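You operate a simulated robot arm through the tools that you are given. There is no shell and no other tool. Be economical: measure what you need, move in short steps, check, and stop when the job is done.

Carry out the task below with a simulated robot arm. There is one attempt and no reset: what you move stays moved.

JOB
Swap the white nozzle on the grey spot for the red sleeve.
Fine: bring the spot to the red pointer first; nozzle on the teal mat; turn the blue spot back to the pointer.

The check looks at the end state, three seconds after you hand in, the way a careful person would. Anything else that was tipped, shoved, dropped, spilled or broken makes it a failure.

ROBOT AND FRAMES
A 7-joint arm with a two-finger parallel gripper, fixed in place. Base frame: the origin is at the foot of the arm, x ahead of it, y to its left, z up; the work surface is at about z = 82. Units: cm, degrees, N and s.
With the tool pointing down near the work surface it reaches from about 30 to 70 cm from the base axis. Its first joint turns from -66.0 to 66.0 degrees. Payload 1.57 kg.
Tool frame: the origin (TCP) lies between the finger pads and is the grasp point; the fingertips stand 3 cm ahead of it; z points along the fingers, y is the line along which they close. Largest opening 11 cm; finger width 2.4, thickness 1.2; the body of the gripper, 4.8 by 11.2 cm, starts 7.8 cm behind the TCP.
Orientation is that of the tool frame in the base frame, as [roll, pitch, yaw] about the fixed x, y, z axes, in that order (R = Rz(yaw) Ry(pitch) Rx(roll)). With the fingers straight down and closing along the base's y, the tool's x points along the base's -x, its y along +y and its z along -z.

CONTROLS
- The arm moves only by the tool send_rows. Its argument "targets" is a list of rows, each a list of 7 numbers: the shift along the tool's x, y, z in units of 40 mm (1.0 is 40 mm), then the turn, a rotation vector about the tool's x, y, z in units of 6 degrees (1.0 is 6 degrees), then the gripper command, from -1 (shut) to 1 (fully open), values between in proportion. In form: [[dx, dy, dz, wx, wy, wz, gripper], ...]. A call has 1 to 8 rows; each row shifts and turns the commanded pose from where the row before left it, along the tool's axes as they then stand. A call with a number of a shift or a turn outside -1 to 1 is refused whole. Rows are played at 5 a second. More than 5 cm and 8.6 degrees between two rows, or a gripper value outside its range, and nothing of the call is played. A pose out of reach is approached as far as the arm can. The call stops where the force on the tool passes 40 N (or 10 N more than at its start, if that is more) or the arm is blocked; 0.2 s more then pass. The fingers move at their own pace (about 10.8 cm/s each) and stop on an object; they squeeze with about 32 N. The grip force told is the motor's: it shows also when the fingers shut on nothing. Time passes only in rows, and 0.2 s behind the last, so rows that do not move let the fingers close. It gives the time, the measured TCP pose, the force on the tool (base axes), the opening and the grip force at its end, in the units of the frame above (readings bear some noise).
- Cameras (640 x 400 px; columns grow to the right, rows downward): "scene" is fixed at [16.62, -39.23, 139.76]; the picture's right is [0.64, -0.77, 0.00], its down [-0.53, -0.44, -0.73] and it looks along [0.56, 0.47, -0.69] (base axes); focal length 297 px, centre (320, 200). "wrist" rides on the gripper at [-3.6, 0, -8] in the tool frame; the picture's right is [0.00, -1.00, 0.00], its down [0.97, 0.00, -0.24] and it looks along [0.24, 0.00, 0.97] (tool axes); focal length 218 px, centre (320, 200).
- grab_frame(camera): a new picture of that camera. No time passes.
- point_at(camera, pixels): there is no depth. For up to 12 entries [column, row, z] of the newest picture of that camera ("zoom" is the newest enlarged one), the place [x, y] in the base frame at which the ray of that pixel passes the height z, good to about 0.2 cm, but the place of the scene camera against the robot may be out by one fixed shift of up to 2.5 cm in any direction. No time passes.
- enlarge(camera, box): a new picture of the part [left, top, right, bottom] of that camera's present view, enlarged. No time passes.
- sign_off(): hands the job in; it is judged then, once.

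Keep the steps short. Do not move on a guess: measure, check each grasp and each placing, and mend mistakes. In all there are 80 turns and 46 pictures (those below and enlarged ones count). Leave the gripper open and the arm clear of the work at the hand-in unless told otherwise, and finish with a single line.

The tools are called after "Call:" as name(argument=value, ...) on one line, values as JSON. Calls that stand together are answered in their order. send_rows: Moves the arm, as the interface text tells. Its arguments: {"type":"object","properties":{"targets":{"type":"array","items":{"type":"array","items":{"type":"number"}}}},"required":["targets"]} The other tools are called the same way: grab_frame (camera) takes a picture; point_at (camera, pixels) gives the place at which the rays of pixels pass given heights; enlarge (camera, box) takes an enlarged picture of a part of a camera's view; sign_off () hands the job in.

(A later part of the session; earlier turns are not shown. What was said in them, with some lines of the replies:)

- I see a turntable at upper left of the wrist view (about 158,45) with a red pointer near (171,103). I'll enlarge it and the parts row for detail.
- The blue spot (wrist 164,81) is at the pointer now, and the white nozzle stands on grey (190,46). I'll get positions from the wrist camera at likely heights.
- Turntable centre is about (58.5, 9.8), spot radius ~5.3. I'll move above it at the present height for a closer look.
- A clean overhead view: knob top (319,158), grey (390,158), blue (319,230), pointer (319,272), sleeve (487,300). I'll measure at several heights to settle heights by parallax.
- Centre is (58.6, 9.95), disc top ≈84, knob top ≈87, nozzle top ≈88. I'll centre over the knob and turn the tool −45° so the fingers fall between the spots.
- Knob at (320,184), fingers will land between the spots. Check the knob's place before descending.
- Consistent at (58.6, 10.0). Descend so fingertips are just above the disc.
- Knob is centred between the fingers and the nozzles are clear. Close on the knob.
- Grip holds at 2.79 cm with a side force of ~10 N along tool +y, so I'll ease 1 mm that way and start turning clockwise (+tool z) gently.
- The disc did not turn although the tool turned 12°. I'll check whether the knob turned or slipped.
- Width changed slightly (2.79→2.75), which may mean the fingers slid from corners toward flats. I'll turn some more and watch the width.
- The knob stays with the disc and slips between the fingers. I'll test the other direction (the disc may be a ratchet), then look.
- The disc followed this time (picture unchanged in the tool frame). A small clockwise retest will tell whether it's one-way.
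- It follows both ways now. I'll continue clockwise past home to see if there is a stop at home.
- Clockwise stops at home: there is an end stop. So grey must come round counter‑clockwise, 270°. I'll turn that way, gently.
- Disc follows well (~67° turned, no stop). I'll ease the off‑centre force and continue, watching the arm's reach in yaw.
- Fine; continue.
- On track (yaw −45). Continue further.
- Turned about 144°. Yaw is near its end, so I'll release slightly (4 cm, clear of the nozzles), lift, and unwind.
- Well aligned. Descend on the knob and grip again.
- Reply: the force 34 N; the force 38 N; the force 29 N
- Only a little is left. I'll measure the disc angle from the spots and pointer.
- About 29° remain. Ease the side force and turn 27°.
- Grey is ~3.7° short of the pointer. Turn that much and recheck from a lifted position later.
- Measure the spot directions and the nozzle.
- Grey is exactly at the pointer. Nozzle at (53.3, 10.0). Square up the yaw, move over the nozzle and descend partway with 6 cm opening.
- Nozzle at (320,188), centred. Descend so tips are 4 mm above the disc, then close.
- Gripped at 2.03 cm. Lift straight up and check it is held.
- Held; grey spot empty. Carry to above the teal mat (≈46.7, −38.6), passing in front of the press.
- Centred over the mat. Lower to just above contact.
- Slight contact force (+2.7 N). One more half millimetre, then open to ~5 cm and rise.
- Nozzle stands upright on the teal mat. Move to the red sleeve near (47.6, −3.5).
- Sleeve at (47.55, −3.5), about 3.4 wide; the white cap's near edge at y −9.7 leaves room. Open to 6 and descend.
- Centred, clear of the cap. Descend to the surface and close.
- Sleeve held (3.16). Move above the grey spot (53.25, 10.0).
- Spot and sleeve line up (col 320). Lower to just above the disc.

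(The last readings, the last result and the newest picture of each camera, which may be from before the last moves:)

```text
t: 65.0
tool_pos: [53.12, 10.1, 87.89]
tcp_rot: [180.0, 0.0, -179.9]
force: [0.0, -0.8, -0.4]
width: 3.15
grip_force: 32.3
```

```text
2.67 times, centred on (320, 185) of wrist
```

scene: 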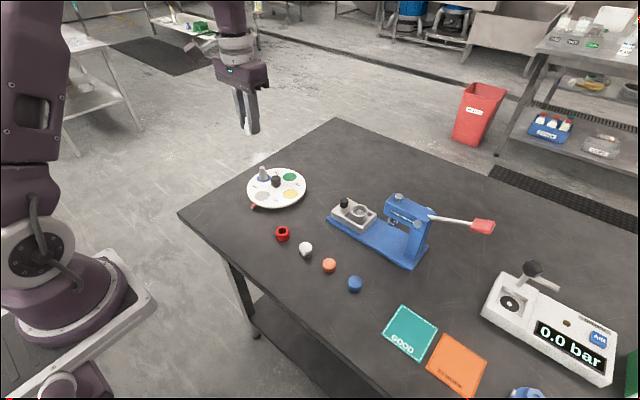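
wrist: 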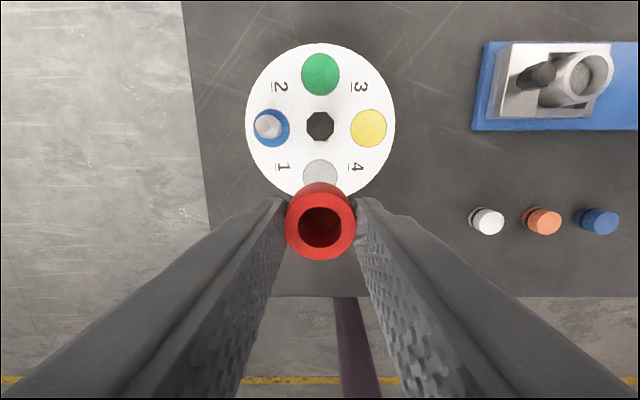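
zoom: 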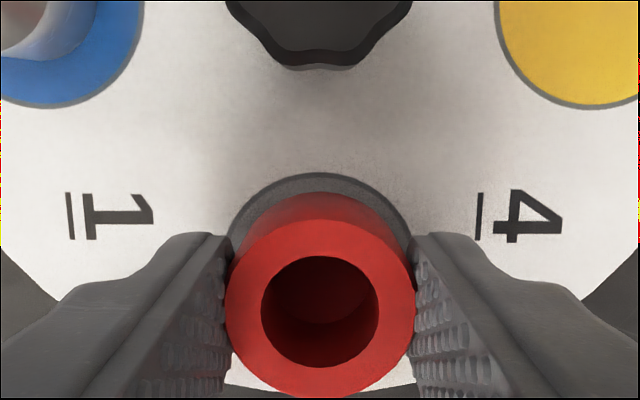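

Sleeve sits well within the grey spot. Lower in 1 mm steps to contact.

Call:
send_rows(targets=[[0, 0, 0.04, 0, 0, 0, -1], [0, 0, 0.03, 0, 0, 0, -1], [0, 0, 0.03, 0, 0, 0, -1], [0, 0, 0, 0, 0, 0, -1]])

```text
t: 66.0
tool_pos: [53.08, 9.98, 87.57]
tcp_rot: [-179.9, -0.1, -179.9]
force: [-1.0, -1.3, 8.8]
width: 3.17
grip_force: 32.4
```

Contact (8.8 N). Ease a touch, release to 5.5 cm and rise.

Call:
send_rows(targets=[[0, 0, -0.01, 0, 0, 0, -1], [0, 0, 0, 0, 0, 0, -0.3], [0, 0, 0, 0, 0, 0, 0], [0, 0, 0, 0, 0, 0, 0], [0, 0, -0.3, 0, 0, 0, 0], [0, 0, -0.8, 0, 0, 0, 0], [0, 0, -1, 0, 0, 0, 0], [0, 0, -1, 0, 0, 0, 0]])

Call:
grab_frame(camera="wrist")

```text
t: 67.8
tool_pos: [53.08, 9.98, 99.92]
tcp_rot: [179.9, 0.0, -179.9]
force: [0.7, -0.4, 0.3]
width: 5.53
grip_force: 0.0
```

```text
10 pictures are left
```

wrist: 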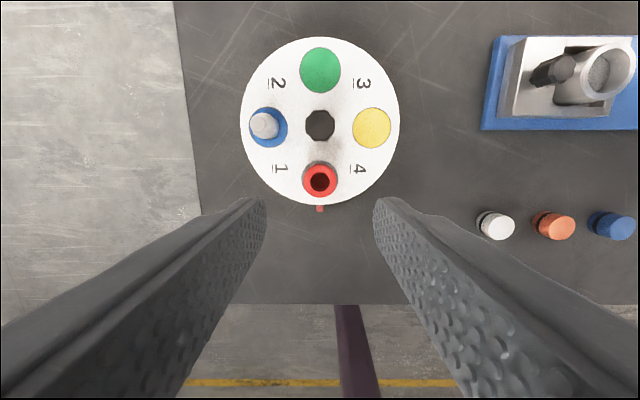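

Sleeve is on grey. Now return the disc clockwise 270° to the home stop. Move over the knob and pre‑wind the tool to +135° (fingers between spots).

Call:
send_rows(targets=[[-0.69, 0, 0, 0, 0, 0, -0.27], [-0.69, 0.01, 0, 0, 0, 0, -0.27], [0, 0, 0, 0, 0, -1, -0.27], [0, 0, 0, 0, 0, -1, -0.27], [0, 0, 0, 0, 0, -1, -0.27], [0, 0, 0, 0, 0, -1, -0.27], [0, 0, 0, 0, 0, -1, -0.27], [0, 0, 0, 0, 0, -1, -0.27]])

Call:
send_rows(targets=[[0, 0, 0, 0, 0, -1, -0.27], [0, 0, 0, 0, 0, -1, -0.27], [0, 0, 0, 0, 0, -1, -0.27], [0, 0, 0, 0, 0, -1, -0.27], [0, 0, 0, 0, 0, -1, -0.27], [0, 0, 0, 0, 0, -1, -0.27], [0, 0, 0, 0, 0, -1, -0.27], [0, 0, 0, 0, 0, -1, -0.27]])

Call:
send_rows(targets=[[0, 0, 0, 0, 0, -1, -0.27], [0, 0, 0, 0, 0, -1, -0.27], [0, 0, 0, 0, 0, -1, -0.27], [0, 0, 0, 0, 0, -1, -0.27], [0, 0, 0, 0, 0, -1, -0.27], [0, 0, 0, 0, 0, -1, -0.27], [0, 0, 0, 0, 0, -1, -0.27], [0, 0, 0, 0, 0, -1, -0.27]])

Call:
grab_frame(camera="wrist")

```text
t: 69.6
tool_pos: [58.65, 10.05, 100.03]
tcp_rot: [180.0, 0.0, -143.9]
force: [-0.2, -0.6, -0.5]
width: 4.02
grip_force: 0.0
```

```text
t: 71.4
tool_pos: [58.64, 9.98, 99.83]
tcp_rot: [-180.0, 0.0, -95.8]
force: [0.4, 0.8, -0.2]
width: 4.04
grip_force: 0.1
```

```text
t: 73.2
tool_pos: [58.58, 10.03, 99.9]
tcp_rot: [-180.0, 0.1, -47.8]
force: [-0.9, -0.2, -0.5]
width: 4.01
grip_force: 0.0
```

```text
9 pictures are left
```

wrist: 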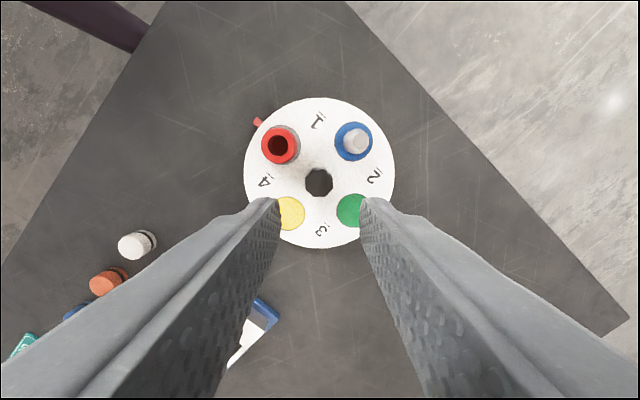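

Aligned between spots. Descend, grip, and turn clockwise.

Call:
send_rows(targets=[[0, 0, 0.9, 0, 0, 0, -0.27], [0, 0, 0.9, 0, 0, 0, -0.27], [0, 0, 0.8, 0, 0, 0, -0.27], [0, 0, 0.4, 0, 0, 0, -0.27], [0, 0, 0, 0, 0, 0, -0.27], [0, 0, 0, 0, 0, 0, -1], [0, 0, 0, 0, 0, 0, -1], [0, 0, 0, 0, 0, 0, -1]])

Call:
send_rows(targets=[[0, 0, 0, 0, 0, 0.4, -1], [0, 0, 0, 0, 0, 0.8, -1], [0, 0, 0, 0, 0, 0.8, -1], [0, 0, 0, 0, 0, 0.8, -1], [0, 0, 0, 0, 0, 0.8, -1], [0, 0, 0, 0, 0, 0.8, -1], [0, 0, 0, 0, 0, 0.8, -1], [0, 0, 0, 0, 0, 0.4, -1]])

```text
t: 75.0
tool_pos: [58.51, 9.98, 87.93]
tcp_rot: [179.9, 0.0, -47.9]
force: [-9.4, -6.1, -3.3]
width: 2.75
grip_force: 37.8
```

```text
t: 76.8
tool_pos: [58.57, 9.94, 87.83]
tcp_rot: [179.9, 0.0, -81.6]
force: [-15.7, -12.3, -18.3]
width: 2.75
grip_force: 38.1
```

Ease the side force and continue.

Call:
send_rows(targets=[[0.02, 0.028, 0.015, 0, 0, 0.4, -1], [0, 0, 0, 0, 0, 0.8, -1], [0, 0, 0, 0, 0, 0.8, -1], [0, 0, 0, 0, 0, 0.8, -1], [0, 0, 0, 0, 0, 0.8, -1], [0, 0, 0, 0, 0, 0.8, -1], [0, 0, 0, 0, 0, 0.8, -1], [0, 0, 0, 0, 0, 0.4, -1]])

Call:
grab_frame(camera="wrist")

```text
t: 78.6
tool_pos: [58.46, 10.07, 87.88]
tcp_rot: [180.0, 0.1, -115.2]
force: [-16.7, -2.0, -4.9]
width: 2.75
grip_force: 38.4
```

```text
8 pictures are left
```

wrist: 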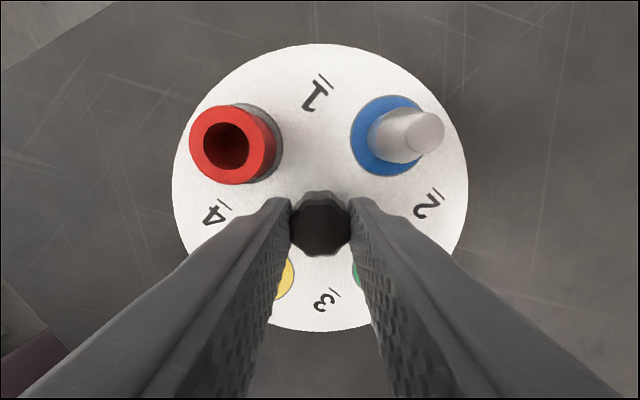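

Follows well, pieces steady. Continue clockwise.

Call:
send_rows(targets=[[0.01, 0.025, 0, 0, 0, 0.4, -1], [0, 0, 0, 0, 0, 0.8, -1], [0, 0, 0, 0, 0, 0.8, -1], [0, 0, 0, 0, 0, 0.8, -1], [0, 0, 0, 0, 0, 0.8, -1], [0, 0, 0, 0, 0, 0.8, -1], [0, 0, 0, 0, 0, 0.8, -1], [0, 0, 0, 0, 0, 0.4, -1]])

Call:
send_rows(targets=[[0, 0, 0, 0, 0, 0.4, -1], [0, 0, 0, 0, 0, 0.8, -1], [0, 0, 0, 0, 0, 0.8, -1], [0, 0, 0, 0, 0, 0.8, -1], [0, 0, 0, 0, 0, 0.8, -1], [0, 0, 0, 0, 0, 0.8, -1], [0, 0, 0, 0, 0, 0.8, -1], [0, 0, 0, 0, 0, 0.4, -1]])

```text
t: 80.4
tool_pos: [58.57, 9.94, 87.95]
tcp_rot: [-180.0, 0.1, -148.8]
force: [7.2, 1.2, -8.7]
width: 2.76
grip_force: 37.7
```

```text
t: 82.2
tool_pos: [58.47, 9.86, 87.87]
tcp_rot: [180.0, 0.1, 177.6]
force: [10.6, 6.6, 6.5]
width: 2.78
grip_force: 38.1
```

Continue (about 135° to go).

Call:
send_rows(targets=[[-0.025, 0.015, 0, 0, 0, 0.4, -1], [0, 0, 0, 0, 0, 0.8, -1], [0, 0, 0, 0, 0, 0.8, -1], [0, 0, 0, 0, 0, 0.8, -1], [0, 0, 0, 0, 0, 0.8, -1], [0, 0, 0, 0, 0, 0.8, -1], [0, 0, 0, 0, 0, 0.8, -1], [0, 0, 0, 0, 0, 0.4, -1]])

Call:
send_rows(targets=[[0, 0, 0, 0, 0, 0.4, -1], [0, 0, 0, 0, 0, 0.8, -1], [0, 0, 0, 0, 0, 0.8, -1], [0, 0, 0, 0, 0, 0.4, -1]])

Call:
grab_frame(camera="wrist")

```text
t: 84.0
tool_pos: [58.5, 10.06, 87.85]
tcp_rot: [-179.9, 0.1, 144.0]
force: [-1.9, 3.9, 15.1]
width: 2.78
grip_force: 38.2
```

```text
t: 85.0
tool_pos: [58.54, 10.0, 87.89]
tcp_rot: [179.9, 0.0, 129.7]
force: [0.3, 7.5, 13.8]
width: 2.76
grip_force: 38.1
```

```text
7 pictures are left
```

wrist: 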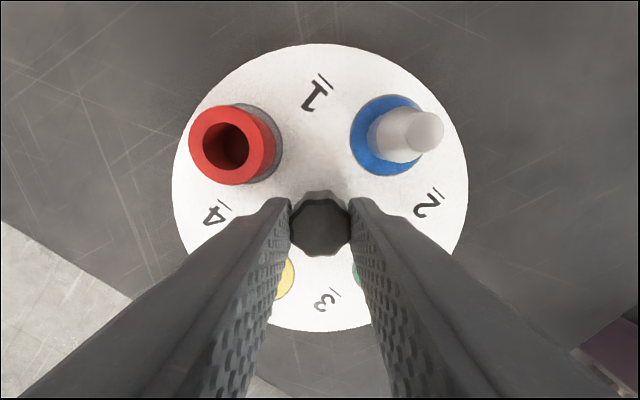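

Still following (182° done). See how far the wrist can continue.

Call:
send_rows(targets=[[0, 0, -0.01, 0, 0, 0.4, -1], [0, 0, 0, 0, 0, 0.8, -1], [0, 0, 0, 0, 0, 0.8, -1], [0, 0, 0, 0, 0, 0.8, -1], [0, 0, 0, 0, 0, 0.8, -1], [0, 0, 0, 0, 0, 0.8, -1], [0, 0, 0, 0, 0, 0.8, -1], [0, 0, 0, 0, 0, 0.4, -1]])

```text
t: 86.8
tool_pos: [58.43, 10.01, 87.86]
tcp_rot: [180.0, 0.0, 96.0]
force: [3.1, 5.1, -4.2]
width: 2.78
grip_force: 38.4
```

Tracks fine. Continue another 34°.

Call:
send_rows(targets=[[0, 0, 0, 0, 0, 0.4, -1], [0, 0, 0, 0, 0, 0.8, -1], [0, 0, 0, 0, 0, 0.8, -1], [0, 0, 0, 0, 0, 0.8, -1], [0, 0, 0, 0, 0, 0.8, -1], [0, 0, 0, 0, 0, 0.8, -1], [0, 0, 0, 0, 0, 0.8, -1], [0, 0, 0, 0, 0, 0.4, -1]])

Call:
grab_frame(camera="wrist")

```text
t: 88.6
tool_pos: [58.47, 9.91, 87.92]
tcp_rot: [180.0, 0.0, 62.5]
force: [2.5, 3.2, -10.5]
width: 2.77
grip_force: 38.1
```

```text
6 pictures are left
```

wrist: 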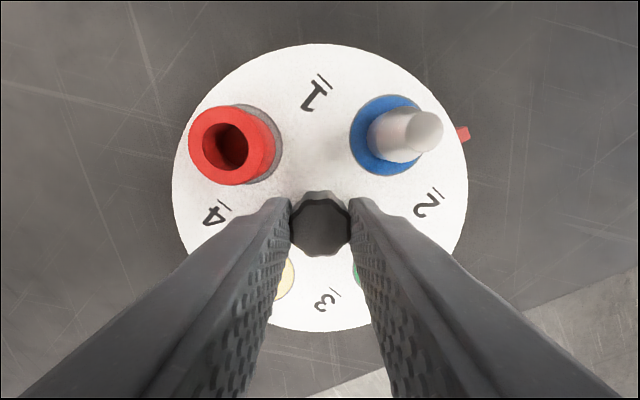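

About 20.5° remain to bring blue to the pointer. Turn it slowly.

Call:
send_rows(targets=[[0, 0, 0, 0, 0, 0.4, -1], [0, 0, 0, 0, 0, 0.8, -1], [0, 0, 0, 0, 0, 0.8, -1], [0, 0, 0, 0, 0, 0.8, -1], [0, 0, 0, 0, 0, 0.5, -1], [0, 0, 0, 0, 0, 0.1, -1], [0, 0, 0, 0, 0, 0, -1]])

Call:
grab_frame(camera="wrist")

```text
t: 90.2
tool_pos: [58.57, 9.92, 87.92]
tcp_rot: [179.8, 0.0, 42.1]
force: [3.0, 6.1, -12.9]
width: 2.76
grip_force: 38.6
```

```text
5 pictures are left
```

wrist: 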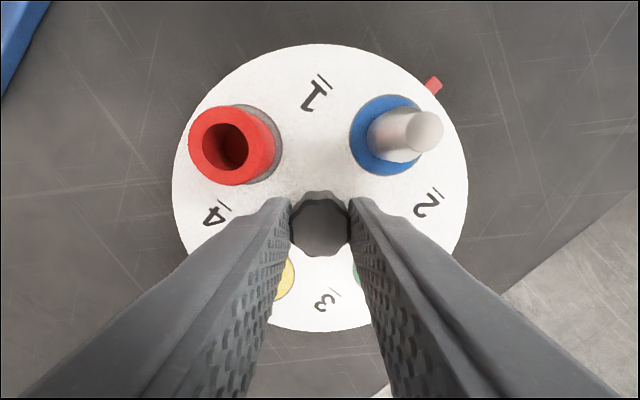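

Call:
point_at(camera="wrist", pixels=[[387, 134, 84], [433, 85, 82.7], [244, 143, 84]])

```text
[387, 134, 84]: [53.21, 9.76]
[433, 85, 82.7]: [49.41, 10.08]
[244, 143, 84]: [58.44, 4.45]
```

Blue is ~2° short of the pointer. Nudge 2.4° more (the home stop limits it), then release and lift.

Call:
send_rows(targets=[[0, 0, 0, 0, 0, 0.2, -1], [0, 0, 0, 0, 0, 0.2, -1], [0, 0, 0, 0, 0, 0, -1], [0, 0, 0, 0, 0, 0, -0.27], [0, 0, 0, 0, 0, 0, -0.27], [0, 0, -0.8, 0, 0, 0, -0.27], [0, 0, -0.9, 0, 0, 0, -0.27], [0, 0, -0.9, 0, 0, 0, -0.27]])

Call:
send_rows(targets=[[0, 0, -1, 0, 0, 0, -0.27], [0, 0, -1, 0, 0, 0, 0.2], [0, 0, 0, 0, 0, 0, 0.2]])

Call:
enlarge(camera="wrist", box=[220, 90, 420, 240])

```text
t: 92.0
tool_pos: [58.5, 9.96, 98.34]
tcp_rot: [-179.9, 0.1, 39.7]
force: [0.2, 0.5, 0.3]
width: 4.01
grip_force: 0.1
```

```text
t: 92.8
tool_pos: [58.5, 10.01, 106.39]
tcp_rot: [180.0, 0.0, 39.8]
force: [0.9, 0.8, -0.1]
width: 6.59
grip_force: 0.0
```

```text
2.67 times, centred on (320, 165) of wrist
```

zoom: 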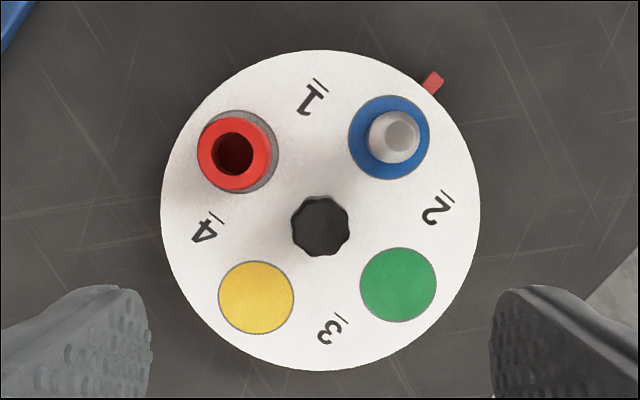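

Call:
point_at(camera="zoom", pixels=[[389, 138, 84], [255, 298, 84], [398, 285, 84], [239, 151, 84], [432, 82, 82.7], [236, 156, 84]])

```text
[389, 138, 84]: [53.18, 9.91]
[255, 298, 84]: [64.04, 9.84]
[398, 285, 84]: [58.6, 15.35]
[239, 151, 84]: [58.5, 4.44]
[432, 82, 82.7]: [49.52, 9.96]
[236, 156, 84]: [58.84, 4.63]
```

Blue is at the pointer (within 0.5°), sleeve on grey. Rise clear with the gripper open and take a final look.

Call:
send_rows(targets=[[0, 0, -1, 0, 0, -1, 1], [0, 0, -1, 0, 0, -1, 1], [0, 0, -1, 0, 0, -1, 1], [0, 0, 0, 0, 0, -1, 1]])

Call:
grab_frame(camera="scene")

Call:
enlarge(camera="scene", box=[230, 150, 470, 360])

```text
t: 93.8
tool_pos: [58.51, 9.99, 118.36]
tcp_rot: [-179.9, 0.0, 63.9]
force: [0.1, -0.5, 0.0]
width: 11.01
grip_force: 0.0
```

```text
3 pictures are left
```

scene: 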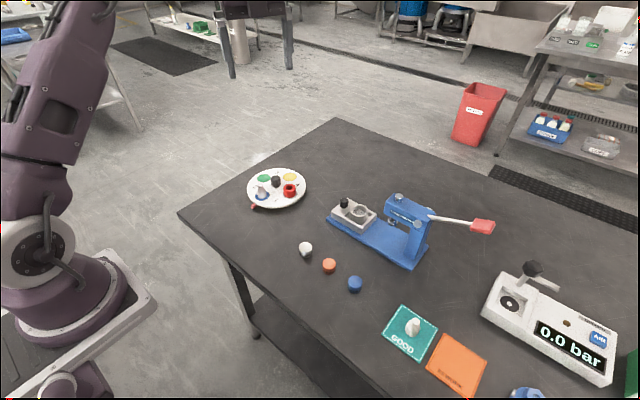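

```text
1.90 times, centred on (350, 255) of scene
```

zoom: 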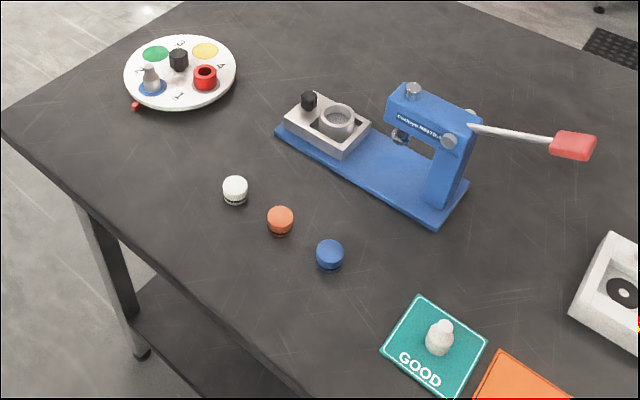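

Everything is in place and the arm is clear with the gripper open, so I'm handing in.

Call:
sign_off()

```text
The job is handed in.
```

The red sleeve is on the grey spot, the white nozzle stands upright on the teal mat, the blue spot is back at the red pointer, and the job is handed in.
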